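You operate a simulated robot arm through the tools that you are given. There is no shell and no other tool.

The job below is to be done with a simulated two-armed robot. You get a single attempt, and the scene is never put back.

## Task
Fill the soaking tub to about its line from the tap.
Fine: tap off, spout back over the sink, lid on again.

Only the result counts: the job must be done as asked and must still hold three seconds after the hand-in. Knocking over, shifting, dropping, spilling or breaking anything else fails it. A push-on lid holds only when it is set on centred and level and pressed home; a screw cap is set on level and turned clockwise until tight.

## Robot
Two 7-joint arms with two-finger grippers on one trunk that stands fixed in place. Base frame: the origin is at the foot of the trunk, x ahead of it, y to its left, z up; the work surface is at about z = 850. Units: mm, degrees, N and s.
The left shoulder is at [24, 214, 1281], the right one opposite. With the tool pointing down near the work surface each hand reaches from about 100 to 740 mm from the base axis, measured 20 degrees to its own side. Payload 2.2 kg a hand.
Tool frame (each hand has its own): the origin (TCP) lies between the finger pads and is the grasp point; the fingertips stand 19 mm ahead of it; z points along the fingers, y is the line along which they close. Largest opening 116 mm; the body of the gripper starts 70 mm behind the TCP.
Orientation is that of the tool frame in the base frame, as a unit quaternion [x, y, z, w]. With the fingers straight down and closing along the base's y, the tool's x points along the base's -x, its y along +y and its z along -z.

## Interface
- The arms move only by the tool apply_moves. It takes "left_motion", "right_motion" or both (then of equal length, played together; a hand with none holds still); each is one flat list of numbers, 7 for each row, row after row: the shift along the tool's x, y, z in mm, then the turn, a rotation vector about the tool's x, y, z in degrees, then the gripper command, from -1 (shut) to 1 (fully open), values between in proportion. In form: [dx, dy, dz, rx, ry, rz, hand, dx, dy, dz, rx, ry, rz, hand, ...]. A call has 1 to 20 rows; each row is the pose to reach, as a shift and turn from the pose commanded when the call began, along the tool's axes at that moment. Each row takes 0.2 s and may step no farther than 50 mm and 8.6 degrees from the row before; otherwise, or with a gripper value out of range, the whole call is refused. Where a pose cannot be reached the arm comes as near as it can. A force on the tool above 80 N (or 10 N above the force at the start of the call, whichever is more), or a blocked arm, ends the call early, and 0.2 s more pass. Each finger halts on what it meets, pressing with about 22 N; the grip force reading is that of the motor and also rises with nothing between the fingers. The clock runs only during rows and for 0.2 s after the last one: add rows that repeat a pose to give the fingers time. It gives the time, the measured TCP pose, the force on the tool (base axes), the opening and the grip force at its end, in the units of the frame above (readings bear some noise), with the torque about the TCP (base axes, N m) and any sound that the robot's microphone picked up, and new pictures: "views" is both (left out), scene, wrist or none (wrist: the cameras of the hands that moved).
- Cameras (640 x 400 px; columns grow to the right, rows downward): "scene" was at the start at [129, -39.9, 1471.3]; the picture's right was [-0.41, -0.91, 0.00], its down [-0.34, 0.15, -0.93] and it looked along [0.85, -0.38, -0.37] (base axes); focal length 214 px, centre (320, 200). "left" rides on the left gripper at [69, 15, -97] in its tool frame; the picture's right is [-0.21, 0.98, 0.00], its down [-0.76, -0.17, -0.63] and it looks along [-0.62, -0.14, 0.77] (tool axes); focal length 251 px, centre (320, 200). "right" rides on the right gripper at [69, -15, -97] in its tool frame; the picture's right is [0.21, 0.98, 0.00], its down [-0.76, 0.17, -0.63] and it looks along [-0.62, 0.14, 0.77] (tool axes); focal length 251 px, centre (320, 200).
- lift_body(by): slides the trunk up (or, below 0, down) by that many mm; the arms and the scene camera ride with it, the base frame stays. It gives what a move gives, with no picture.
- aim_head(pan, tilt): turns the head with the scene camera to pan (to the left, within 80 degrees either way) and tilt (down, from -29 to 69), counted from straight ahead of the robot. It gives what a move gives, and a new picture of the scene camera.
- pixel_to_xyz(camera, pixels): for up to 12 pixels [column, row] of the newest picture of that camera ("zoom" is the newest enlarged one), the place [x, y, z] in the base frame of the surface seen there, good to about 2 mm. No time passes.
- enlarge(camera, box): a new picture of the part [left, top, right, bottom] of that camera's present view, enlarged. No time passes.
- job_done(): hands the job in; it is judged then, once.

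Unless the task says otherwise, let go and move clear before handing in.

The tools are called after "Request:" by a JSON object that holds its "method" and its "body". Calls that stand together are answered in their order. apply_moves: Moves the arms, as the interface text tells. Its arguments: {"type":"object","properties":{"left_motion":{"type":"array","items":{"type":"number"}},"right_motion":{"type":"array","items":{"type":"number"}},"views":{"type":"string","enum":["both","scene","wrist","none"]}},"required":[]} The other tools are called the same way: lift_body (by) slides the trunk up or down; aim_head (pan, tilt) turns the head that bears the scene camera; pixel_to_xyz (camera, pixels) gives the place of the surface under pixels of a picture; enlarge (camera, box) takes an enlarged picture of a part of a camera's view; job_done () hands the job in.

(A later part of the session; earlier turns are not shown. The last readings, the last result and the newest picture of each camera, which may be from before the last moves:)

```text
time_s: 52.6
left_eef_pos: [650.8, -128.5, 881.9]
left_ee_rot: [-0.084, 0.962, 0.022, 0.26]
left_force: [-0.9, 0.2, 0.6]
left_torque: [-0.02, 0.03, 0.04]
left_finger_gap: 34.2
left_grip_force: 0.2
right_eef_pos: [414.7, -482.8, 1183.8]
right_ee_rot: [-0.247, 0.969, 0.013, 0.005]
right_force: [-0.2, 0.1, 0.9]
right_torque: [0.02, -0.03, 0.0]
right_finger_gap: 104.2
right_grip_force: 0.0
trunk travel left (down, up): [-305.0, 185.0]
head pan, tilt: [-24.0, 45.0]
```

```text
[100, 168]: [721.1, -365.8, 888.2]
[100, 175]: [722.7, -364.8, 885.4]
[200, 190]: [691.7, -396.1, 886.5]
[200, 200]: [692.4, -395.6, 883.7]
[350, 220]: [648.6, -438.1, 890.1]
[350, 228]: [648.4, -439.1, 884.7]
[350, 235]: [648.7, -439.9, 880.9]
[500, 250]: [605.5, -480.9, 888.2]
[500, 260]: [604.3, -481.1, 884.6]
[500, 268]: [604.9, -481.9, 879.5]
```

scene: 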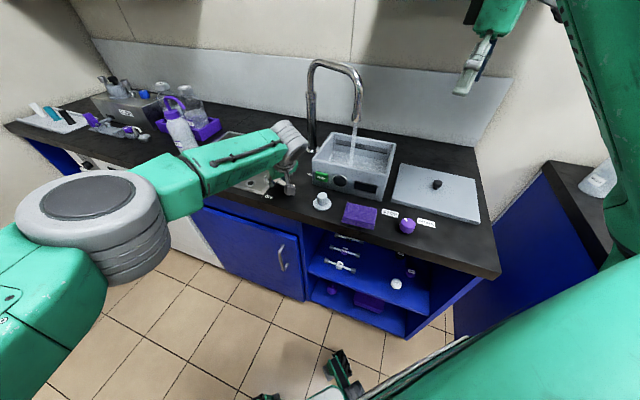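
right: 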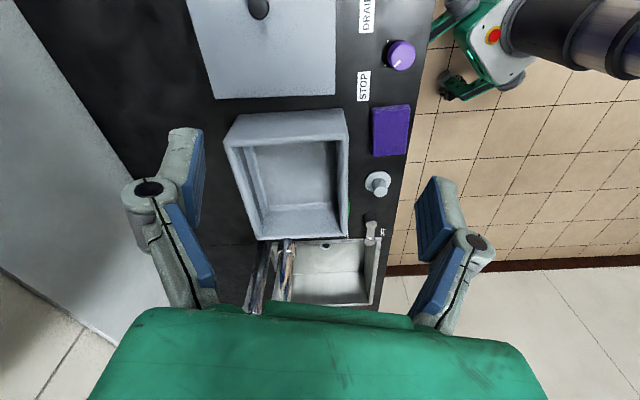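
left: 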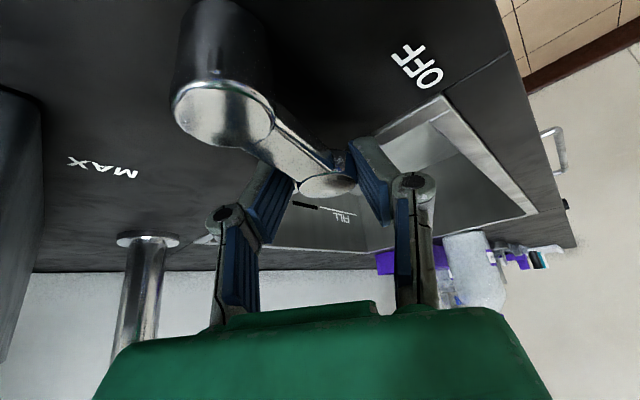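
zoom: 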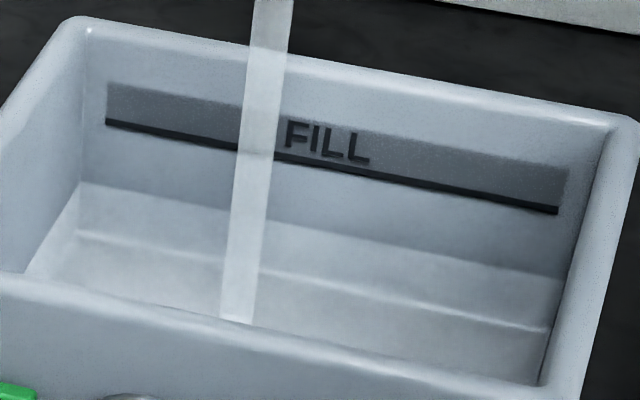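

The level rises only about 1 mm/s, with ~28 mm to go, which gives good control. I'll hold for about 12 s and re-check.

Request:
{"method": "apply_moves", "body": {"left_motion": [0, 0, 0, 0, 0, 0, -0.41, 0, 0, 0, 0, 0, 0, -0.41, 0, 0, 0, 0, 0, 0, -0.41, 0, 0, 0, 0, 0, 0, -0.41, 0, 0, 0, 0, 0, 0, -0.41, 0, 0, 0, 0, 0, 0, -0.41, 0, 0, 0, 0, 0, 0, -0.41, 0, 0, 0, 0, 0, 0, -0.41, 0, 0, 0, 0, 0, 0, -0.41, 0, 0, 0, 0, 0, 0, -0.41, 0, 0, 0, 0, 0, 0, -0.41, 0, 0, 0, 0, 0, 0, -0.41, 0, 0, 0, 0, 0, 0, -0.41, 0, 0, 0, 0, 0, 0, -0.41, 0, 0, 0, 0, 0, 0, -0.41, 0, 0, 0, 0, 0, 0, -0.41, 0, 0, 0, 0, 0, 0, -0.41, 0, 0, 0, 0, 0, 0, -0.41, 0, 0, 0, 0, 0, 0, -0.41, 0, 0, 0, 0, 0, 0, -0.41], "views": "none"}}

Request:
{"method": "apply_moves", "body": {"left_motion": [0, 0, 0, 0, 0, 0, -0.41, 0, 0, 0, 0, 0, 0, -0.41, 0, 0, 0, 0, 0, 0, -0.41, 0, 0, 0, 0, 0, 0, -0.41, 0, 0, 0, 0, 0, 0, -0.41, 0, 0, 0, 0, 0, 0, -0.41, 0, 0, 0, 0, 0, 0, -0.41, 0, 0, 0, 0, 0, 0, -0.41, 0, 0, 0, 0, 0, 0, -0.41, 0, 0, 0, 0, 0, 0, -0.41, 0, 0, 0, 0, 0, 0, -0.41, 0, 0, 0, 0, 0, 0, -0.41, 0, 0, 0, 0, 0, 0, -0.41, 0, 0, 0, 0, 0, 0, -0.41, 0, 0, 0, 0, 0, 0, -0.41, 0, 0, 0, 0, 0, 0, -0.41, 0, 0, 0, 0, 0, 0, -0.41, 0, 0, 0, 0, 0, 0, -0.41, 0, 0, 0, 0, 0, 0, -0.41, 0, 0, 0, 0, 0, 0, -0.41], "views": "none"}}

Request:
{"method": "enlarge", "body": {"camera": "scene", "box": [330, 130, 390, 175]}}

```text
time_s: 56.8
left_eef_pos: [649.9, -128.4, 879.9]
left_ee_rot: [-0.083, 0.962, 0.022, 0.259]
left_force: [0.0, -0.4, -0.5]
left_torque: [0.0, 0.0, -0.03]
left_finger_gap: 34.4
left_grip_force: 0.0
right_eef_pos: [416.2, -482.5, 1184.3]
right_ee_rot: [-0.247, 0.969, 0.014, 0.004]
right_force: [-0.1, -0.7, -0.3]
right_torque: [0.02, -0.03, 0.0]
right_finger_gap: 104.2
right_grip_force: 0.1
trunk travel left (down, up): [-305.0, 185.0]
head pan, tilt: [-24.0, 45.0]
```

```text
time_s: 61.0
left_eef_pos: [651.0, -129.0, 879.8]
left_ee_rot: [-0.085, 0.962, 0.023, 0.259]
left_force: [-0.9, 0.3, 0.7]
left_torque: [0.02, 0.0, 0.02]
left_finger_gap: 33.9
left_grip_force: 0.1
right_eef_pos: [415.8, -482.6, 1183.6]
right_ee_rot: [-0.247, 0.969, 0.014, 0.005]
right_force: [-0.1, -0.2, 0.1]
right_torque: [-0.02, 0.02, 0.01]
right_finger_gap: 104.3
right_grip_force: 0.1
trunk travel left (down, up): [-305.0, 185.0]
head pan, tilt: [-24.0, 45.0]
```

```text
8.89 times, centred on (360, 152) of scene
```

zoom: 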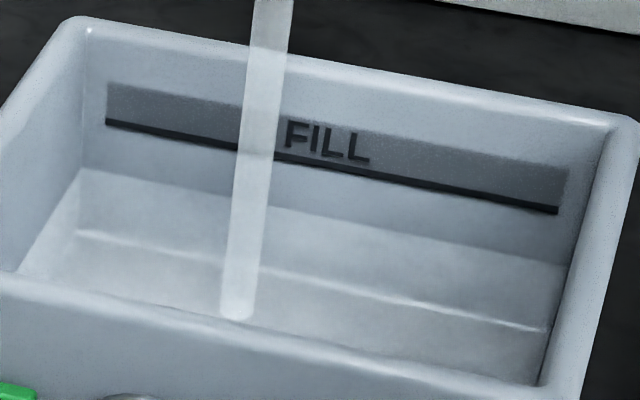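

The waterline rose about 14 px in 8.4 s, with ~52 px left to the line, so roughly 31 s remain. I'll hold about 21 s and re-check.

Request:
{"method": "apply_moves", "body": {"left_motion": [0, 0, 0, 0, 0, 0, -0.41, 0, 0, 0, 0, 0, 0, -0.41, 0, 0, 0, 0, 0, 0, -0.41, 0, 0, 0, 0, 0, 0, -0.41, 0, 0, 0, 0, 0, 0, -0.41, 0, 0, 0, 0, 0, 0, -0.41, 0, 0, 0, 0, 0, 0, -0.41, 0, 0, 0, 0, 0, 0, -0.41, 0, 0, 0, 0, 0, 0, -0.41, 0, 0, 0, 0, 0, 0, -0.41, 0, 0, 0, 0, 0, 0, -0.41, 0, 0, 0, 0, 0, 0, -0.41, 0, 0, 0, 0, 0, 0, -0.41, 0, 0, 0, 0, 0, 0, -0.41, 0, 0, 0, 0, 0, 0, -0.41, 0, 0, 0, 0, 0, 0, -0.41, 0, 0, 0, 0, 0, 0, -0.41, 0, 0, 0, 0, 0, 0, -0.41, 0, 0, 0, 0, 0, 0, -0.41, 0, 0, 0, 0, 0, 0, -0.41], "views": "none"}}

Request:
{"method": "apply_moves", "body": {"left_motion": [0, 0, 0, 0, 0, 0, -0.41, 0, 0, 0, 0, 0, 0, -0.41, 0, 0, 0, 0, 0, 0, -0.41, 0, 0, 0, 0, 0, 0, -0.41, 0, 0, 0, 0, 0, 0, -0.41, 0, 0, 0, 0, 0, 0, -0.41, 0, 0, 0, 0, 0, 0, -0.41, 0, 0, 0, 0, 0, 0, -0.41, 0, 0, 0, 0, 0, 0, -0.41, 0, 0, 0, 0, 0, 0, -0.41, 0, 0, 0, 0, 0, 0, -0.41, 0, 0, 0, 0, 0, 0, -0.41, 0, 0, 0, 0, 0, 0, -0.41, 0, 0, 0, 0, 0, 0, -0.41, 0, 0, 0, 0, 0, 0, -0.41, 0, 0, 0, 0, 0, 0, -0.41, 0, 0, 0, 0, 0, 0, -0.41, 0, 0, 0, 0, 0, 0, -0.41, 0, 0, 0, 0, 0, 0, -0.41, 0, 0, 0, 0, 0, 0, -0.41], "views": "none"}}

Request:
{"method": "apply_moves", "body": {"left_motion": [0, 0, 0, 0, 0, 0, -0.41, 0, 0, 0, 0, 0, 0, -0.41, 0, 0, 0, 0, 0, 0, -0.41, 0, 0, 0, 0, 0, 0, -0.41, 0, 0, 0, 0, 0, 0, -0.41, 0, 0, 0, 0, 0, 0, -0.41, 0, 0, 0, 0, 0, 0, -0.41, 0, 0, 0, 0, 0, 0, -0.41, 0, 0, 0, 0, 0, 0, -0.41, 0, 0, 0, 0, 0, 0, -0.41, 0, 0, 0, 0, 0, 0, -0.41, 0, 0, 0, 0, 0, 0, -0.41, 0, 0, 0, 0, 0, 0, -0.41, 0, 0, 0, 0, 0, 0, -0.41, 0, 0, 0, 0, 0, 0, -0.41, 0, 0, 0, 0, 0, 0, -0.41, 0, 0, 0, 0, 0, 0, -0.41, 0, 0, 0, 0, 0, 0, -0.41, 0, 0, 0, 0, 0, 0, -0.41, 0, 0, 0, 0, 0, 0, -0.41], "views": "none"}}

Request:
{"method": "enlarge", "body": {"camera": "scene", "box": [330, 130, 390, 175]}}

```text
time_s: 65.2
left_eef_pos: [650.2, -127.6, 882.8]
left_ee_rot: [-0.084, 0.962, 0.023, 0.259]
left_force: [-0.4, 0.4, 0.4]
left_torque: [0.04, 0.0, 0.03]
left_finger_gap: 34.1
left_grip_force: 0.0
right_eef_pos: [416.4, -482.3, 1184.5]
right_ee_rot: [-0.248, 0.969, 0.014, 0.005]
right_force: [0.0, 0.1, 0.2]
right_torque: [0.03, -0.01, 0.02]
right_finger_gap: 104.1
right_grip_force: 0.1
trunk travel left (down, up): [-305.0, 185.0]
head pan, tilt: [-24.0, 45.0]
```

```text
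time_s: 69.4
left_eef_pos: [650.6, -127.2, 881.2]
left_ee_rot: [-0.084, 0.962, 0.023, 0.258]
left_force: [-0.1, 0.1, -0.2]
left_torque: [0.0, 0.0, -0.04]
left_finger_gap: 34.4
left_grip_force: 0.0
right_eef_pos: [416.8, -482.8, 1183.2]
right_ee_rot: [-0.247, 0.969, 0.014, 0.005]
right_force: [0.1, -0.3, 0.6]
right_torque: [-0.03, 0.0, 0.0]
right_finger_gap: 104.5
right_grip_force: 0.0
trunk travel left (down, up): [-305.0, 185.0]
head pan, tilt: [-24.0, 45.0]
```

```text
time_s: 73.6
left_eef_pos: [651.6, -128.5, 880.5]
left_ee_rot: [-0.084, 0.962, 0.024, 0.258]
left_force: [-0.4, 0.3, -0.2]
left_torque: [0.02, 0.02, 0.03]
left_finger_gap: 34.2
left_grip_force: 0.1
right_eef_pos: [415.3, -481.9, 1183.7]
right_ee_rot: [-0.248, 0.969, 0.014, 0.006]
right_force: [0.3, 0.2, -0.5]
right_torque: [0.0, 0.0, -0.01]
right_finger_gap: 104.3
right_grip_force: 0.1
trunk travel left (down, up): [-305.0, 185.0]
head pan, tilt: [-24.0, 45.0]
```

```text
8.89 times, centred on (360, 152) of scene
```

zoom: 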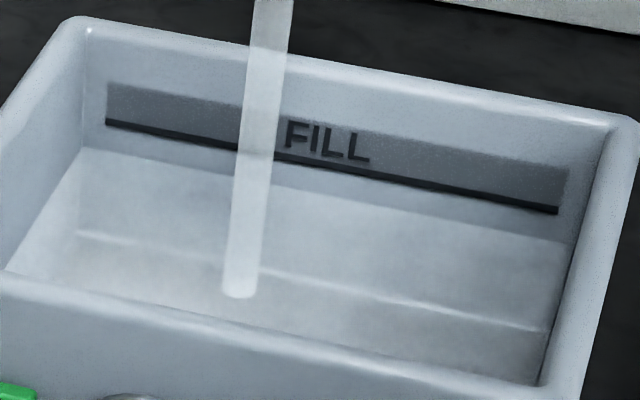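

The waterline is now about 29 px below the line, rising ~1.8 px/s. I'll hold about 12.6 s and re-check.

Request:
{"method": "apply_moves", "body": {"left_motion": [0, 0, 0, 0, 0, 0, -0.41, 0, 0, 0, 0, 0, 0, -0.41, 0, 0, 0, 0, 0, 0, -0.41, 0, 0, 0, 0, 0, 0, -0.41, 0, 0, 0, 0, 0, 0, -0.41, 0, 0, 0, 0, 0, 0, -0.41, 0, 0, 0, 0, 0, 0, -0.41, 0, 0, 0, 0, 0, 0, -0.41, 0, 0, 0, 0, 0, 0, -0.41, 0, 0, 0, 0, 0, 0, -0.41, 0, 0, 0, 0, 0, 0, -0.41, 0, 0, 0, 0, 0, 0, -0.41, 0, 0, 0, 0, 0, 0, -0.41, 0, 0, 0, 0, 0, 0, -0.41, 0, 0, 0, 0, 0, 0, -0.41, 0, 0, 0, 0, 0, 0, -0.41, 0, 0, 0, 0, 0, 0, -0.41, 0, 0, 0, 0, 0, 0, -0.41, 0, 0, 0, 0, 0, 0, -0.41, 0, 0, 0, 0, 0, 0, -0.41], "views": "none"}}

Request:
{"method": "apply_moves", "body": {"left_motion": [0, 0, 0, 0, 0, 0, -0.41, 0, 0, 0, 0, 0, 0, -0.41, 0, 0, 0, 0, 0, 0, -0.41, 0, 0, 0, 0, 0, 0, -0.41, 0, 0, 0, 0, 0, 0, -0.41, 0, 0, 0, 0, 0, 0, -0.41, 0, 0, 0, 0, 0, 0, -0.41, 0, 0, 0, 0, 0, 0, -0.41, 0, 0, 0, 0, 0, 0, -0.41, 0, 0, 0, 0, 0, 0, -0.41, 0, 0, 0, 0, 0, 0, -0.41, 0, 0, 0, 0, 0, 0, -0.41, 0, 0, 0, 0, 0, 0, -0.41, 0, 0, 0, 0, 0, 0, -0.41, 0, 0, 0, 0, 0, 0, -0.41, 0, 0, 0, 0, 0, 0, -0.41, 0, 0, 0, 0, 0, 0, -0.41, 0, 0, 0, 0, 0, 0, -0.41, 0, 0, 0, 0, 0, 0, -0.41, 0, 0, 0, 0, 0, 0, -0.41], "views": "none"}}

Request:
{"method": "enlarge", "body": {"camera": "scene", "box": [330, 130, 390, 175]}}

```text
time_s: 77.8
left_eef_pos: [650.2, -128.6, 881.5]
left_ee_rot: [-0.084, 0.962, 0.023, 0.259]
left_force: [1.0, -0.5, -0.5]
left_torque: [-0.01, 0.03, -0.03]
left_finger_gap: 34.2
left_grip_force: 0.0
right_eef_pos: [416.0, -482.9, 1183.3]
right_ee_rot: [-0.247, 0.969, 0.014, 0.004]
right_force: [0.4, -0.7, -0.2]
right_torque: [-0.01, 0.01, 0.02]
right_finger_gap: 104.3
right_grip_force: 0.0
trunk travel left (down, up): [-305.0, 185.0]
head pan, tilt: [-24.0, 45.0]
```

```text
time_s: 82.0
left_eef_pos: [651.9, -128.0, 881.4]
left_ee_rot: [-0.084, 0.962, 0.023, 0.259]
left_force: [-0.5, -0.4, 0.1]
left_torque: [-0.03, -0.02, 0.04]
left_finger_gap: 34.3
left_grip_force: 0.0
right_eef_pos: [416.4, -482.9, 1184.1]
right_ee_rot: [-0.247, 0.969, 0.014, 0.005]
right_force: [-0.6, 0.1, -0.3]
right_torque: [0.02, 0.0, -0.02]
right_finger_gap: 104.1
right_grip_force: 0.0
trunk travel left (down, up): [-305.0, 185.0]
head pan, tilt: [-24.0, 45.0]
```

```text
8.89 times, centred on (360, 152) of scene
```

zoom: 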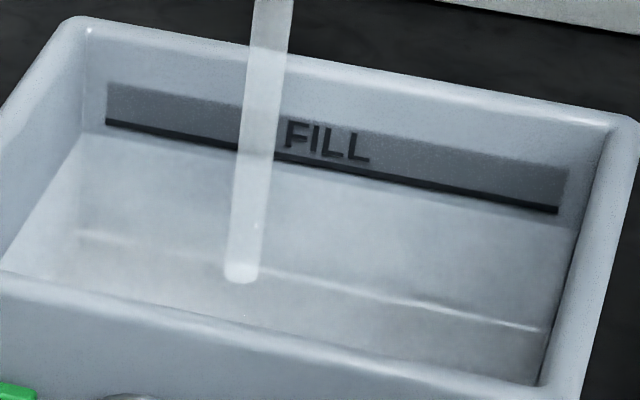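

Roughly 13 px (~6 mm) remain, about 7 s. I'll hold 4.2 s more and check again.

Request:
{"method": "apply_moves", "body": {"left_motion": [0, 0, 0, 0, 0, 0, -0.41, 0, 0, 0, 0, 0, 0, -0.41, 0, 0, 0, 0, 0, 0, -0.41, 0, 0, 0, 0, 0, 0, -0.41, 0, 0, 0, 0, 0, 0, -0.41, 0, 0, 0, 0, 0, 0, -0.41, 0, 0, 0, 0, 0, 0, -0.41, 0, 0, 0, 0, 0, 0, -0.41, 0, 0, 0, 0, 0, 0, -0.41, 0, 0, 0, 0, 0, 0, -0.41, 0, 0, 0, 0, 0, 0, -0.41, 0, 0, 0, 0, 0, 0, -0.41, 0, 0, 0, 0, 0, 0, -0.41, 0, 0, 0, 0, 0, 0, -0.41, 0, 0, 0, 0, 0, 0, -0.41, 0, 0, 0, 0, 0, 0, -0.41, 0, 0, 0, 0, 0, 0, -0.41, 0, 0, 0, 0, 0, 0, -0.41, 0, 0, 0, 0, 0, 0, -0.41, 0, 0, 0, 0, 0, 0, -0.41], "views": "none"}}

Request:
{"method": "enlarge", "body": {"camera": "scene", "box": [330, 130, 390, 175]}}

Request:
{"method": "enlarge", "body": {"camera": "scene", "box": [338, 132, 366, 152]}}

```text
time_s: 86.2
left_eef_pos: [650.8, -126.9, 881.0]
left_ee_rot: [-0.083, 0.962, 0.022, 0.259]
left_force: [-0.5, -0.6, 0.0]
left_torque: [0.03, -0.01, 0.01]
left_finger_gap: 33.9
left_grip_force: 0.1
right_eef_pos: [415.1, -482.6, 1184.3]
right_ee_rot: [-0.247, 0.969, 0.014, 0.005]
right_force: [0.2, 0.2, -0.3]
right_torque: [-0.01, 0.01, -0.02]
right_finger_gap: 104.4
right_grip_force: 0.1
trunk travel left (down, up): [-305.0, 185.0]
head pan, tilt: [-24.0, 45.0]
```

```text
8.89 times, centred on (360, 152) of scene
```

zoom: 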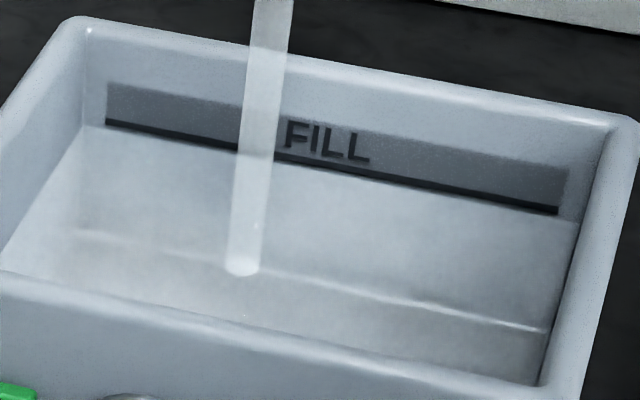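

```text
16.00 times, centred on (352, 142) of scene
```

zoom: 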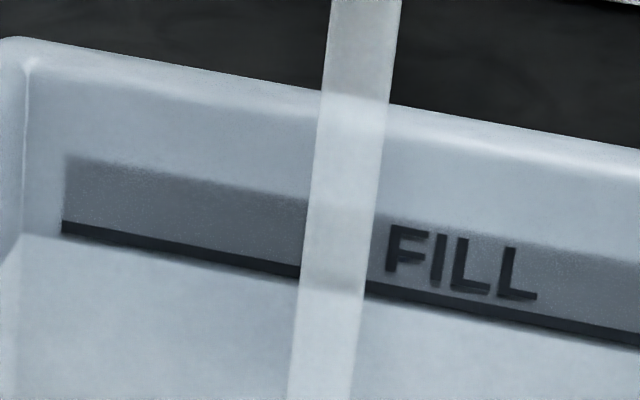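

The water surface is now right at the lower edge of the line. I'll turn the lever back to OFF.

Request:
{"method": "apply_moves", "body": {"left_motion": [2.9, 9.7, -1.7, 0, 0, 0, -0.41, 7.3, 18.7, -4.2, 0, 0, 0, -0.41, 10.5, 23.7, -6, 0, 0, 0, -0.41, 10.5, 23.7, -6, 0, 0, 0, -0.41]}}

Request:
{"method": "enlarge", "body": {"camera": "scene", "box": [290, 50, 410, 200]}}

Request:
{"method": "enlarge", "body": {"camera": "scene", "box": [338, 132, 366, 152]}}

```text
time_s: 87.2
left_eef_pos: [638.4, -109.3, 882.4]
left_ee_rot: [-0.086, 0.962, 0.022, 0.26]
left_force: [29.2, -19.2, 8.7]
left_torque: [0.05, -0.34, 1.02]
left_finger_gap: 44.9
left_grip_force: 7.2
right_eef_pos: [416.4, -488.5, 1179.8]
right_ee_rot: [-0.243, 0.97, 0.02, 0.003]
right_force: [-0.5, 0.6, -0.2]
right_torque: [0.01, 0.03, 0.0]
right_finger_gap: 104.4
right_grip_force: 0.1
trunk travel left (down, up): [-305.0, 185.0]
head pan, tilt: [-24.0, 45.0]
```

scene: 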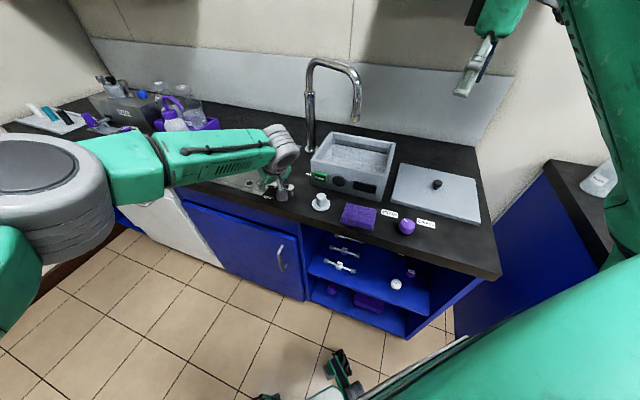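
left: 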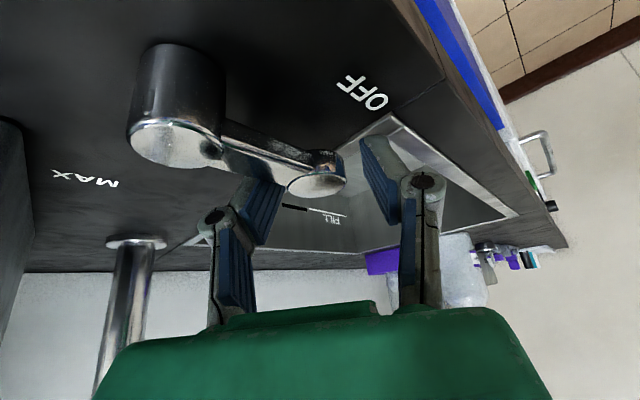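

```text
2.67 times, centred on (350, 125) of scene
```

zoom: 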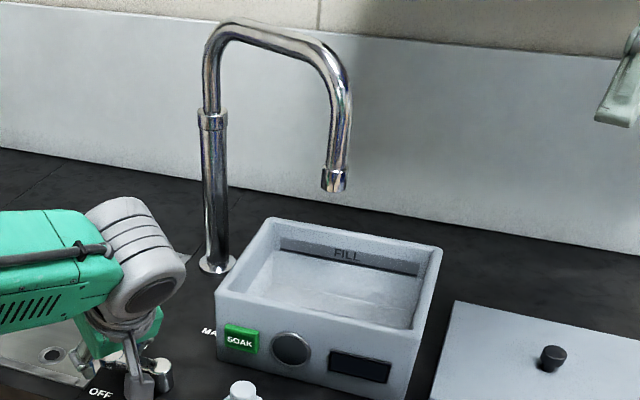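

```text
16.00 times, centred on (352, 142) of scene
```

zoom: 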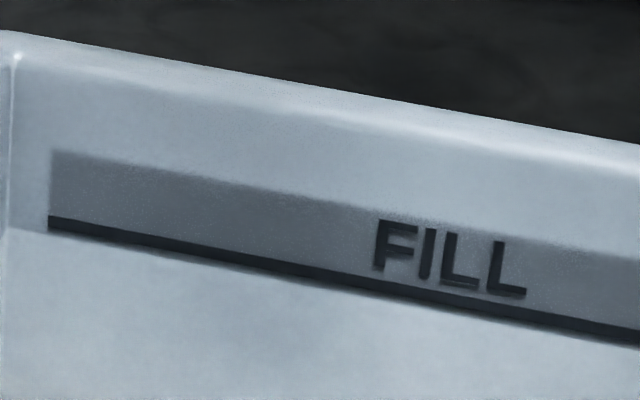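

The stream has stopped, the lever is against its OFF stop, and the water sits at the line. I'll relax, open the fingers, and back off.

Request:
{"method": "apply_moves", "body": {"left_motion": [0, 0, 0, 0, 0, 0, -0.2, -3, -4, 1.5, 0, 0, 0, 0.1, -3, -4, 1.5, 0, 0, 0, 0.1, -3, -4, 1.5, 0, 0, 0, 0.1, -3, -4, -30, 0, 0, 0, 0.1, -3, -4, -65, 0, 0, 0, 0.1, -3, -4, -100, 0, 0, 0, 0.1, -3, -4, -140, 0, 0, 0, 0.1, -3, -4, -140, 0, 0, 0, 0.1]}}

Request:
{"method": "enlarge", "body": {"camera": "left", "box": [150, 20, 400, 170]}}

```text
time_s: 89.2
left_eef_pos: [574.9, -110.1, 1000.0]
left_ee_rot: [-0.097, 0.963, 0.019, 0.249]
left_force: [0.4, 0.4, -0.7]
left_torque: [0.0, 0.01, 0.03]
left_finger_gap: 63.9
left_grip_force: 0.1
right_eef_pos: [416.7, -481.6, 1183.9]
right_ee_rot: [-0.248, 0.969, 0.013, 0.005]
right_force: [0.1, 0.3, 0.1]
right_torque: [-0.01, 0.04, -0.03]
right_finger_gap: 104.2
right_grip_force: 0.0
trunk travel left (down, up): [-305.0, 185.0]
head pan, tilt: [-24.0, 45.0]
```

scene: 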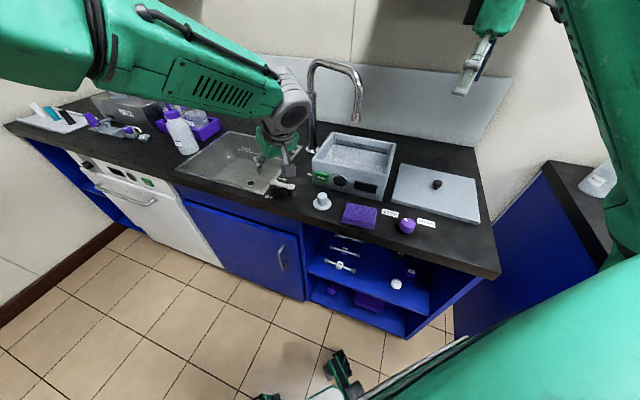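
left: 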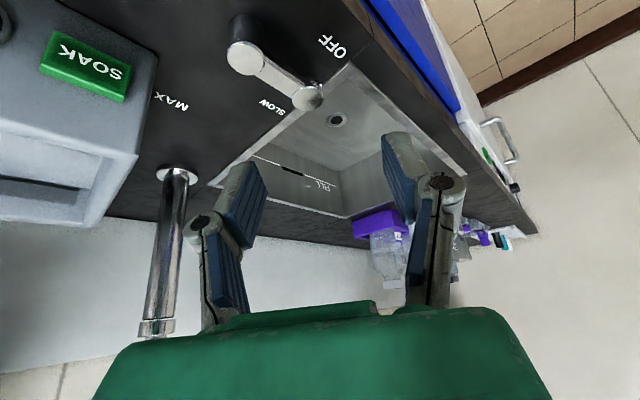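

```text
2.56 times, centred on (275, 95) of left
```

zoom: 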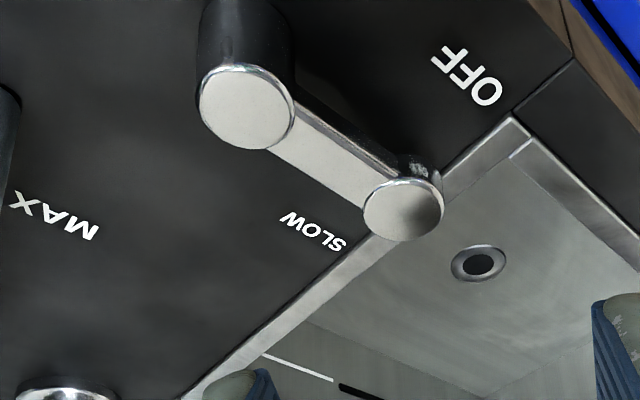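

The lever is back at its original OFF position. I'll check the tip coordinates and move the left arm out to its parking spot.

Request:
{"method": "pixel_to_xyz", "body": {"camera": "left", "pixels": [[307, 101], [246, 57]]}}

Request:
{"method": "apply_moves", "body": {"left_motion": [1.1, 31.8, -26.3, 0, 3.3, 0, 0.1, 2.3, 63.7, -52.6, 0, 6.7, 0, 0.1, 3.4, 95.5, -79, 0, 10, 0, 0.1, 4.6, 127.3, -105, 0, 13.3, 0, 0.1, 5.7, 159, -131.5, 0, 16.7, 0, 0.1, 6.9, 191, -158, 0, 20, 0, 0.1, 8, 222.8, -184, 0, 23.3, 0, 0.1, 9.2, 254.7, -210.5, 0, 26.7, 0, 0.1, 10.3, 286.5, -236.8, 0, 30, 0, 0.1, 10.3, 286.5, -236.8, 0, 30, 0, 0.1], "views": "none"}}

Request:
{"method": "apply_moves", "body": {"left_motion": [20, 40, -30, 0, 0, 0, 0.1, 40, 80, -60, 0, 0, 0, 0.1, 60, 120, -90, 0, 0, 0, 0.1, 60, 140, -100, 0, 0, 0, 0.1, 60, 140, -100, 0, 0, 0, 0.1], "views": "scene"}}

```text
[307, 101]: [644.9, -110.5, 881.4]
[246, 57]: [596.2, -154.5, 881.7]
```

```text
time_s: 91.4
left_eef_pos: [393.1, 140.2, 1202.9]
left_ee_rot: [-0.088, 0.996, -0.001, 0.0]
left_force: [0.2, 1.2, -0.4]
left_torque: [-0.03, 0.01, 0.03]
left_finger_gap: 63.7
left_grip_force: 0.0
right_eef_pos: [416.8, -478.3, 1185.7]
right_ee_rot: [-0.249, 0.968, 0.011, 0.003]
right_force: [0.8, -0.5, 0.6]
right_torque: [-0.02, 0.0, -0.02]
right_finger_gap: 104.3
right_grip_force: 0.0
trunk travel left (down, up): [-305.0, 185.0]
head pan, tilt: [-24.0, 45.0]
```

```text
refused: row 1 steps farther than a row can; nothing moved
```

Request:
{"method": "apply_moves", "body": {"left_motion": [12, 28, -20, 0, 0, 0, 0.1, 24, 56, -40, 0, 0, 0, 0.1, 36, 84, -60, 0, 0, 0, 0.1, 48, 112, -80, 0, 0, 0, 0.1, 60, 140, -100, 0, 0, 0, 0.1, 60, 140, -100, 0, 0, 0, 0.1], "views": "scene"}}

Request:
{"method": "enlarge", "body": {"camera": "right", "box": [220, 90, 400, 300]}}

```text
time_s: 92.8
left_eef_pos: [307.5, 267.9, 1304.4]
left_ee_rot: [-0.087, 0.996, -0.001, 0.002]
left_force: [0.2, -0.2, -0.2]
left_torque: [0.01, -0.03, 0.02]
left_finger_gap: 63.9
left_grip_force: 0.1
right_eef_pos: [417.0, -478.2, 1185.4]
right_ee_rot: [-0.248, 0.969, 0.01, 0.004]
right_force: [0.4, -0.2, 0.5]
right_torque: [0.0, -0.01, 0.01]
right_finger_gap: 104.3
right_grip_force: 0.1
trunk travel left (down, up): [-305.0, 185.0]
head pan, tilt: [-24.0, 45.0]
```

scene: 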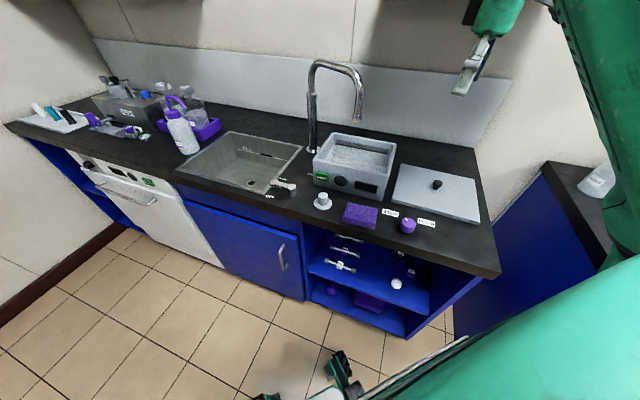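

```text
1.90 times, centred on (310, 195) of right
```

zoom: 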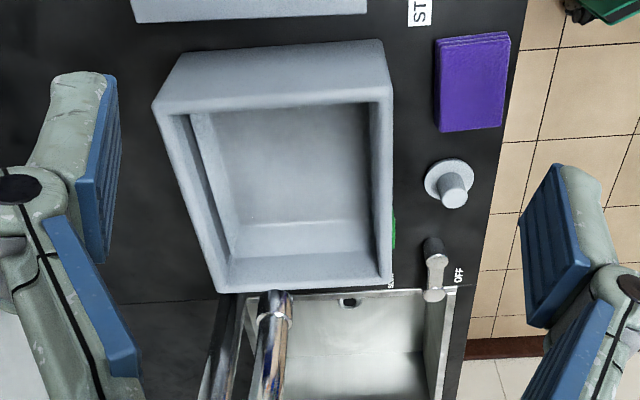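

Water level is holding and the lever is at OFF. I'll bring the right hand back to the horizontal approach pose for the spout.

Request:
{"method": "apply_moves", "body": {"right_motion": [0, 0, 0, 0, 0, 8, 0.8, 0, 0, 0, 0, 0, 16, 0.8, 0, 0, 0, 0, 0, 24, 0.8, 0, 0, 0, 0, 0, 32, 0.8, 0, 0, 0, 0, 0, 40, 0.8, 0, 0, 0, 0, 0, 48, 0.8, 0, 0, 0, 0, 0, 55, 0.8, 0, 0, 0, 0, 0, 55, 0.8], "views": "none"}}

Request:
{"method": "apply_moves", "body": {"right_motion": [-0.1, 16.3, 9.4, 0, -8.18, 0, 0.8, -0.2, 32.6, 18.7, 0, -16.36, 0, 0.8, -0.3, 48.9, 28.1, 0, -24.5, 0, 0.8, -0.4, 65.2, 37.5, 0, -32.7, 0, 0.8, -0.5, 81.5, 46.8, 0, -40.9, 0, 0.8, -0.6, 97.9, 56.2, 0, -49.1, 0, 0.8, -0.8, 114.2, 65.5, 0, -57.3, 0, 0.8, -0.9, 130.5, 75, 0, -65.4, 0, 0.8, -1, 146.8, 84.3, 0, -73.6, 0, 0.8, -1.1, 163, 93.6, 0, -81.8, 0, 0.8, -1.2, 179.4, 103, 0, -90, 0, 0.8, -1.2, 179.4, 103, 0, -90, 0, 0.8]}}

```text
time_s: 94.6
left_eef_pos: [307.8, 270.8, 1303.7]
left_ee_rot: [-0.087, 0.996, -0.001, 0.001]
left_force: [0.3, -0.7, 1.0]
left_torque: [-0.02, -0.01, -0.02]
left_finger_gap: 63.7
left_grip_force: 0.1
right_eef_pos: [415.0, -483.1, 1184.8]
right_ee_rot: [0.232, 0.973, 0.016, -0.002]
right_force: [0.0, -0.4, -0.7]
right_torque: [0.01, -0.02, 0.0]
right_finger_gap: 104.3
right_grip_force: 0.1
trunk travel left (down, up): [-305.0, 185.0]
head pan, tilt: [-24.0, 45.0]
```

```text
time_s: 97.2
left_eef_pos: [306.8, 270.6, 1304.2]
left_ee_rot: [-0.087, 0.996, -0.001, 0.002]
left_force: [0.1, -0.9, -0.1]
left_torque: [-0.03, -0.04, -0.03]
left_finger_gap: 63.9
left_grip_force: 0.1
right_eef_pos: [497.5, -323.6, 1096.7]
right_ee_rot: [0.19, 0.683, -0.147, 0.69]
right_force: [-0.3, 0.3, 0.4]
right_torque: [0.0, 0.0, -0.01]
right_finger_gap: 104.4
right_grip_force: 0.0
trunk travel left (down, up): [-305.0, 185.0]
head pan, tilt: [-24.0, 45.0]
```

scene: 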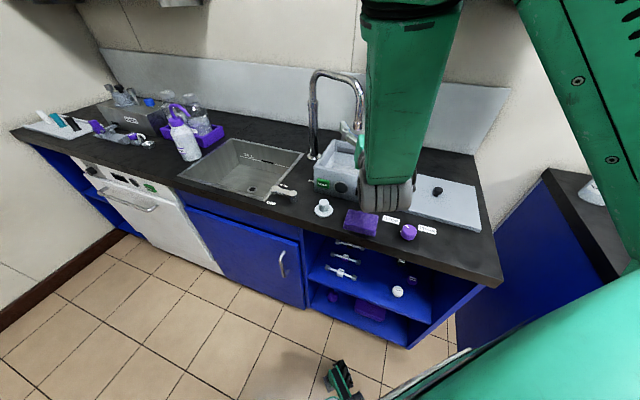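
right: 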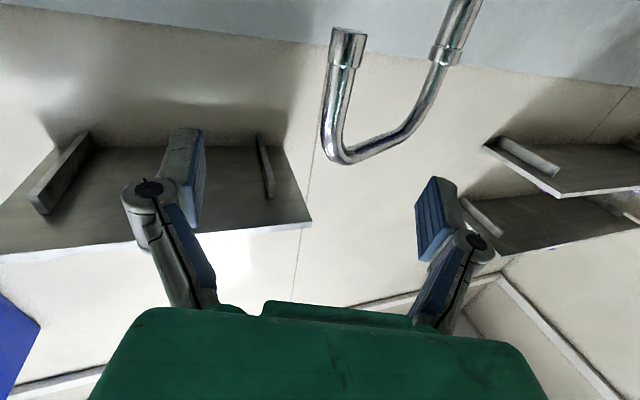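

The spout tube appears at about (338,90) in the wrist view. I'll measure it before advancing.

Request:
{"method": "pixel_to_xyz", "body": {"camera": "right", "pixels": [[348, 45], [342, 75], [337, 100], [331, 125], [360, 35], [335, 35], [345, 30], [460, 30]]}}

Request:
{"method": "enlarge", "body": {"camera": "scene", "box": [290, 60, 410, 200]}}

```text
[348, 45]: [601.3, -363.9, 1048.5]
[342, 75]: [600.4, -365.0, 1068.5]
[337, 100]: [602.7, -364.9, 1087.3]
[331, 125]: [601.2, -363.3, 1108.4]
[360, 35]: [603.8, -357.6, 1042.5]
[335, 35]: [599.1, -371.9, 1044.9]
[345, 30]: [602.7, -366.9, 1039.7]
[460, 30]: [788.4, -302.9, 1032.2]
```

```text
2.86 times, centred on (350, 130) of scene
```

zoom: 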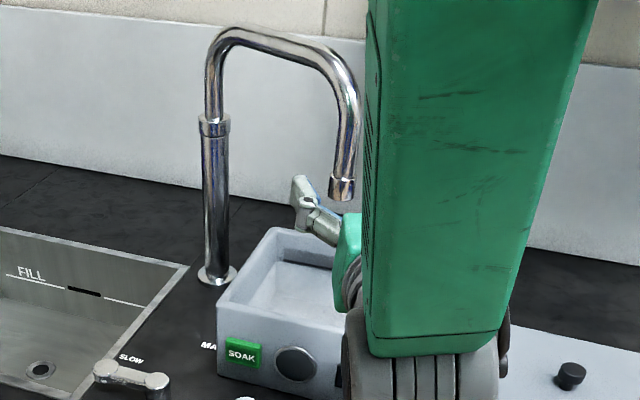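

Tube centre is ≈(611,-368). I'll align laterally and advance 133 mm, then close around it.

Request:
{"method": "apply_moves", "body": {"right_motion": [3, 6, 20, 0, 0, 0, 1, 7, 12.7, 50, 0, 0, 0, 1, 7, 12.7, 90, 0, 0, 0, 1, 7, 12.7, 133, 0, 0, 0, 1, 7, 12.7, 133, 0, 0, 0, 1]}}

```text
time_s: 98.4
left_eef_pos: [306.6, 269.3, 1305.1]
left_ee_rot: [-0.087, 0.996, -0.002, 0.001]
left_force: [0.5, 0.1, -0.6]
left_torque: [0.03, -0.03, 0.03]
left_finger_gap: 63.8
left_grip_force: 0.0
right_eef_pos: [622.6, -355.0, 1082.5]
right_ee_rot: [0.152, 0.689, -0.154, 0.691]
right_force: [0.0, -0.4, -0.4]
right_torque: [0.0, 0.02, -0.01]
right_finger_gap: 115.9
right_grip_force: 0.1
trunk travel left (down, up): [-305.0, 185.0]
head pan, tilt: [-24.0, 45.0]
```

scene: 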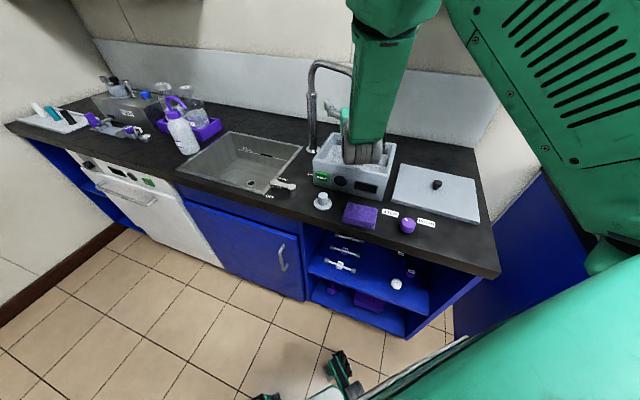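
right: 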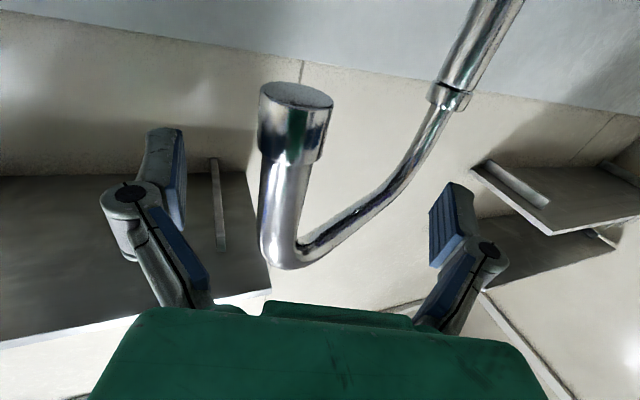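

The arm settled 18 mm to the left of plan; the tube is at x≈290 rather than centred at 320. I'll shift and close.

Request:
{"method": "apply_moves", "body": {"right_motion": [-2, -9, 2, 0, 0, 0, 1, -4, -17, 5, 0, 0, 0, 1, -4, -17, 5, 0, 0, 0, 1, -4, -17, 5, 0, 0, 0, 0, -4, -17, 5, 0, 0, 0, -1, -4, -17, 5, 0, 0, 0, -1, -4, -17, 5, 0, 0, 0, -1, -4, -17, 5, 0, 0, 0, -1]}}

```text
time_s: 100.2
left_eef_pos: [307.6, 268.8, 1304.5]
left_ee_rot: [-0.087, 0.996, -0.002, 0.001]
left_force: [-1.1, 0.3, 0.3]
left_torque: [0.02, 0.02, 0.01]
left_finger_gap: 63.6
left_grip_force: 0.1
right_eef_pos: [620.1, -371.2, 1085.4]
right_ee_rot: [0.152, 0.689, -0.154, 0.691]
right_force: [-0.1, -0.3, 0.7]
right_torque: [-0.68, 0.48, 0.0]
right_finger_gap: 8.9
right_grip_force: 36.2
trunk travel left (down, up): [-305.0, 185.0]
head pan, tilt: [-24.0, 45.0]
```

scene: 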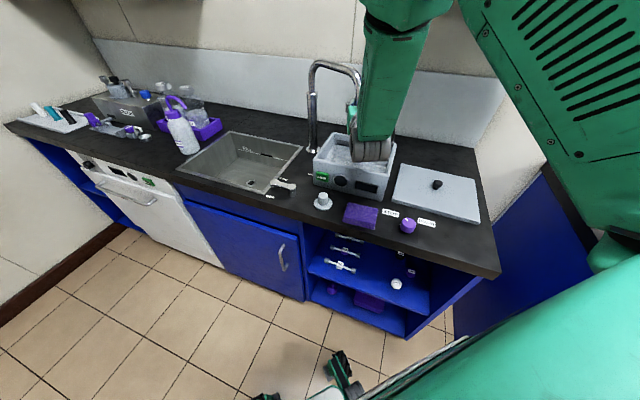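
right: 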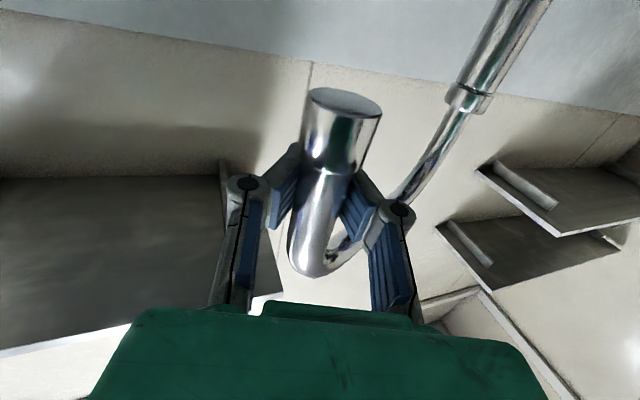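

The tube is caged again. I'll swing it back along the arc, the first 40°.

Request:
{"method": "apply_moves", "body": {"right_motion": [0, 13.8, -10.8, 0, 0, 0, -1, 0, 27.6, -20.8, 0, 0, 0, -1, 0, 43, -29.2, 0, 0, 0, -1, 0, 58.3, -36.5, 0, 0, 0, -1, 0, 74.8, -42, 0, 0, 0, -1, 0, 91.3, -46.6, 0, 0, 0, -1, 0, 108.5, -49.2, 0, 0, 0, -1, 0, 125.6, -50.8, 0, 0, 0, -1, 0, 125.6, -50.8, 0, 0, 0, -1]}}

```text
time_s: 102.2
left_eef_pos: [307.8, 269.4, 1303.8]
left_ee_rot: [-0.087, 0.996, -0.001, 0.001]
left_force: [0.4, 0.0, 0.0]
left_torque: [-0.04, 0.0, 0.01]
left_finger_gap: 63.6
left_grip_force: 0.1
right_eef_pos: [628.6, -251.3, 1083.6]
right_ee_rot: [0.172, 0.691, -0.155, 0.685]
right_force: [10.1, -4.3, 17.8]
right_torque: [-1.14, 0.27, -0.1]
right_finger_gap: 6.0
right_grip_force: 33.7
trunk travel left (down, up): [-305.0, 185.0]
head pan, tilt: [-24.0, 45.0]
```

scene: 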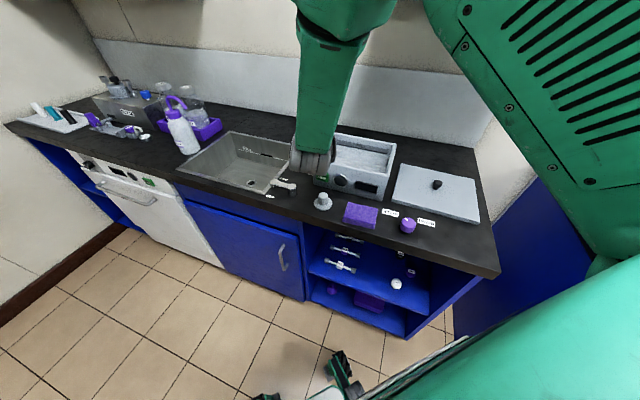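
right: 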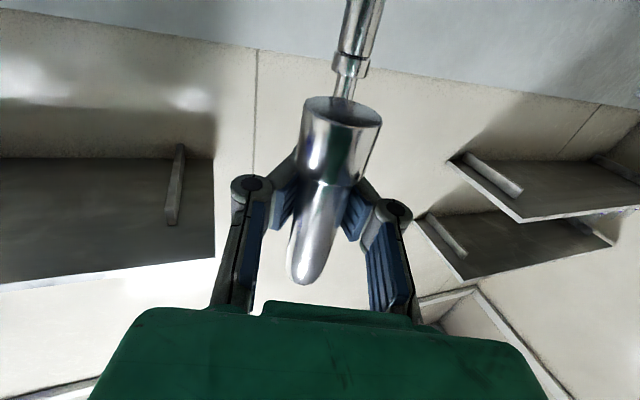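

The spout follows (about 157° commanded, small lag). I'll continue to ~117°.

Request:
{"method": "apply_moves", "body": {"right_motion": [0, 0, 0, 0, 0, 0, -1, 0, 17.2, 0.5, 0, 0, 0, -1, 0, 34.4, 1.8, 0, 0, 0, -1, 0, 51.2, 5, 0, 0, 0, -1, 0, 68, 9.5, 0, 0, 0, -1, 0, 84, 15.9, 0, 0, 0, -1, 0, 99.8, 23, 0, 0, 0, -1, 0, 114.5, 32, 0, 0, 0, -1, 0, 128.8, 41.8, 0, 0, 0, -1, 0, 128.8, 41.8, 0, 0, 0, -1]}}

```text
time_s: 104.4
left_eef_pos: [307.3, 268.4, 1305.0]
left_ee_rot: [-0.088, 0.996, -0.001, 0.001]
left_force: [-1.2, 0.2, -0.2]
left_torque: [0.0, 0.01, -0.01]
left_finger_gap: 63.7
left_grip_force: 0.0
right_eef_pos: [721.8, -146.2, 1085.3]
right_ee_rot: [0.16, 0.69, -0.156, 0.689]
right_force: [0.4, -1.1, 2.5]
right_torque: [0.03, 0.02, -0.02]
right_finger_gap: 5.9
right_grip_force: 28.9
trunk travel left (down, up): [-305.0, 185.0]
head pan, tilt: [-24.0, 45.0]
```

scene: 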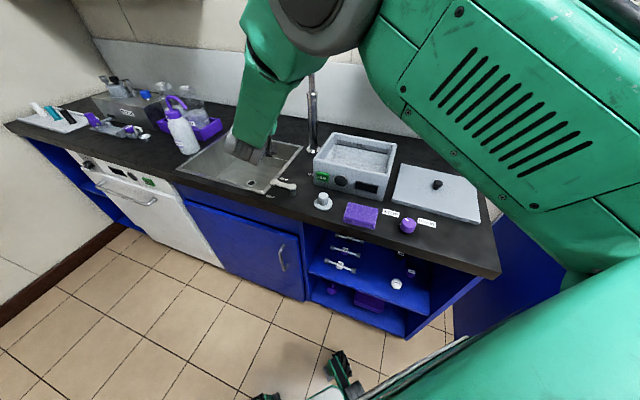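
right: 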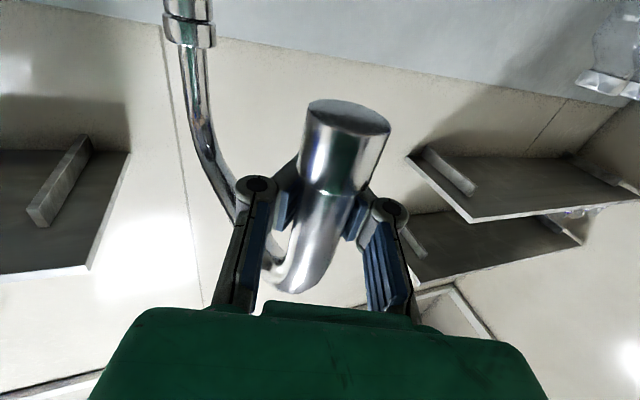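

The spout is at about 117° with little load. I'll push on to ~77°, centred over the sink.

Request:
{"method": "apply_moves", "body": {"right_motion": [0, 12.8, 11, 0, 0, 0, -1, 0, 25.2, 23.5, 0, 0, 0, -1, 0, 36, 36.8, 0, 0, 0, -1, 0, 46, 51.1, 0, 0, 0, -1, 0, 54.3, 66, 0, 0, 0, -1, 0, 61.7, 81.8, 0, 0, 0, -1, 0, 67.2, 98, 0, 0, 0, -1, 0, 71.7, 114.8, 0, 0, 0, -1, 0, 71.7, 114.8, 0, 0, 0, -1]}}

Request:
{"method": "pixel_to_xyz", "body": {"camera": "right", "pixels": [[345, 130], [335, 180], [325, 210], [340, 100], [325, 100], [370, 110]]}}

```text
time_s: 106.4
left_eef_pos: [308.1, 264.4, 1305.8]
left_ee_rot: [-0.087, 0.996, 0.0, 0.001]
left_force: [-0.6, -0.3, -0.1]
left_torque: [0.01, -0.03, 0.01]
left_finger_gap: 63.8
left_grip_force: 0.1
right_eef_pos: [853.9, -121.7, 1083.9]
right_ee_rot: [0.155, 0.689, -0.152, 0.691]
right_force: [-2.7, -18.4, 0.0]
right_torque: [0.16, -0.11, 0.31]
right_finger_gap: 0.0
right_grip_force: 28.8
trunk travel left (down, up): [-305.0, 185.0]
head pan, tilt: [-24.0, 45.0]
```

scene: 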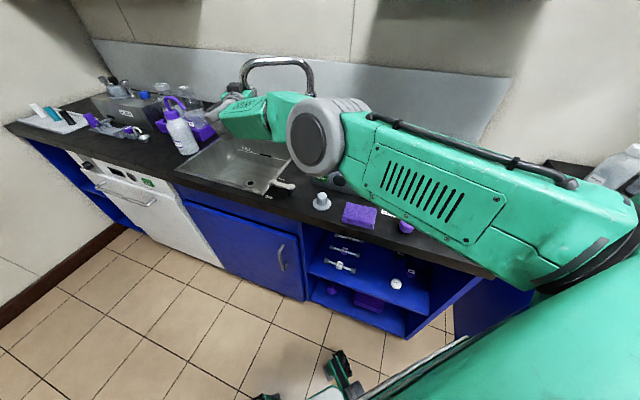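
right: 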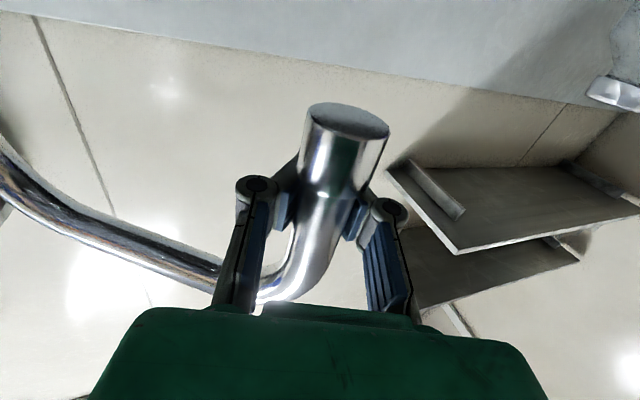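

```text
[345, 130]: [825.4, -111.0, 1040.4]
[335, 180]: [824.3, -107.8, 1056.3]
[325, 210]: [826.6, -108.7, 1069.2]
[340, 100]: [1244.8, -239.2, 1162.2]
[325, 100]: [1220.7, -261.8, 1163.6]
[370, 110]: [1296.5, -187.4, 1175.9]
```

The tube is at ≈(835,-113), bearing ~81°, well over the sink. I'll release and back out.

Request:
{"method": "apply_moves", "body": {"right_motion": [0, -3, 0, 0, 0, 0, -0.5, 0, -5, 0, 0, 0, 0, 0.2, 0, -5, 0, 0, 0, 0, 0.8, 0, -5, 0, 0, 0, 0, 1, 0, -5, 0, 0, 0, 0, 1, 0, -5, -40, 0, 0, 0, 1, 0, -5, -80, 0, 0, 0, 1, 0, -5, -120, 0, 0, 0, 1, 0, -5, -160, 0, 0, 0, 1, 0, -5, -160, 0, 0, 0, 1]}}

```text
time_s: 108.6
left_eef_pos: [308.5, 271.8, 1302.9]
left_ee_rot: [-0.087, 0.996, -0.003, 0.002]
left_force: [0.0, -0.4, -0.4]
left_torque: [0.02, -0.02, -0.03]
left_finger_gap: 63.8
left_grip_force: 0.2
right_eef_pos: [707.1, -53.0, 1084.1]
right_ee_rot: [0.152, 0.689, -0.154, 0.691]
right_force: [0.1, -0.8, -0.6]
right_torque: [-0.03, -0.03, -0.03]
right_finger_gap: 116.0
right_grip_force: 0.1
trunk travel left (down, up): [-305.0, 185.0]
head pan, tilt: [-24.0, 45.0]
```

scene: 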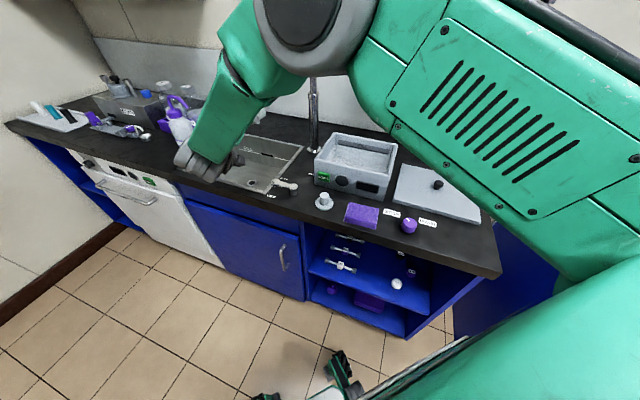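
right: 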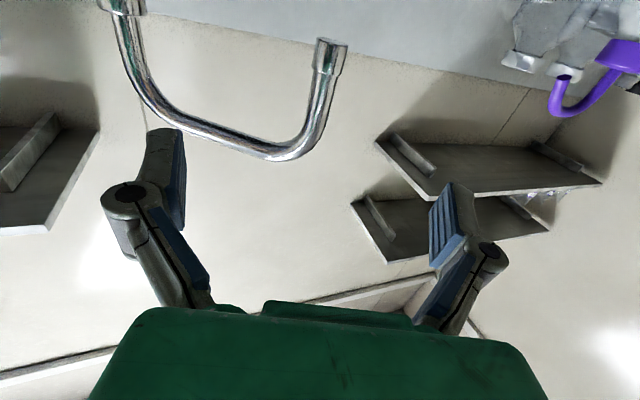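

The right hand is clear. I'll return to the midway pose and raise the trunk back.

Request:
{"method": "apply_moves", "body": {"right_motion": [-2.3, -31.6, -18, -3.6, 0, 0, 0.6, -4.6, -63.2, -36, -7.1, 0, 0, 0.2, -6.9, -94.8, -54, -10.7, 0, 0, 0.2, -9.2, -126.4, -72, -14.3, 0, 0, 0.2, -11.4, -158, -90, -17.9, 0, 0, 0.2, -13.7, -189.6, -108, -21.4, 0, 0, 0.2, -16, -221.2, -126.3, -25, 0, 0, 0.2, -16, -221.2, -126.3, -25, 0, 0, 0.2], "views": "none"}}

Request:
{"method": "lift_body", "body": {"by": 120}}

```text
time_s: 110.4
left_eef_pos: [307.7, 269.3, 1304.4]
left_ee_rot: [-0.087, 0.996, -0.002, 0.0]
left_force: [0.6, 0.1, -0.4]
left_torque: [0.0, 0.04, 0.01]
left_finger_gap: 63.8
left_grip_force: 0.0
right_eef_pos: [498.1, -203.3, 1100.4]
right_ee_rot: [-0.001, 0.707, 0.0, 0.708]
right_force: [0.4, 0.5, 1.1]
right_torque: [0.0, 0.03, 0.01]
right_finger_gap: 69.5
right_grip_force: 0.0
trunk travel left (down, up): [-305.0, 185.0]
head pan, tilt: [-24.0, 45.0]
```

```text
time_s: 111.9
left_eef_pos: [309.0, 268.8, 1424.2]
left_ee_rot: [-0.088, 0.996, -0.001, 0.0]
left_force: [-0.6, 0.4, 0.1]
left_torque: [0.01, -0.01, 0.04]
left_finger_gap: 63.8
left_grip_force: 0.1
right_eef_pos: [498.6, -203.8, 1219.7]
right_ee_rot: [-0.001, 0.707, 0.0, 0.708]
right_force: [0.2, 0.2, -0.1]
right_torque: [0.02, 0.02, 0.01]
right_finger_gap: 69.8
right_grip_force: 0.1
trunk travel left (down, up): [-425.0, 65.0]
head pan, tilt: [-24.0, 45.0]
```

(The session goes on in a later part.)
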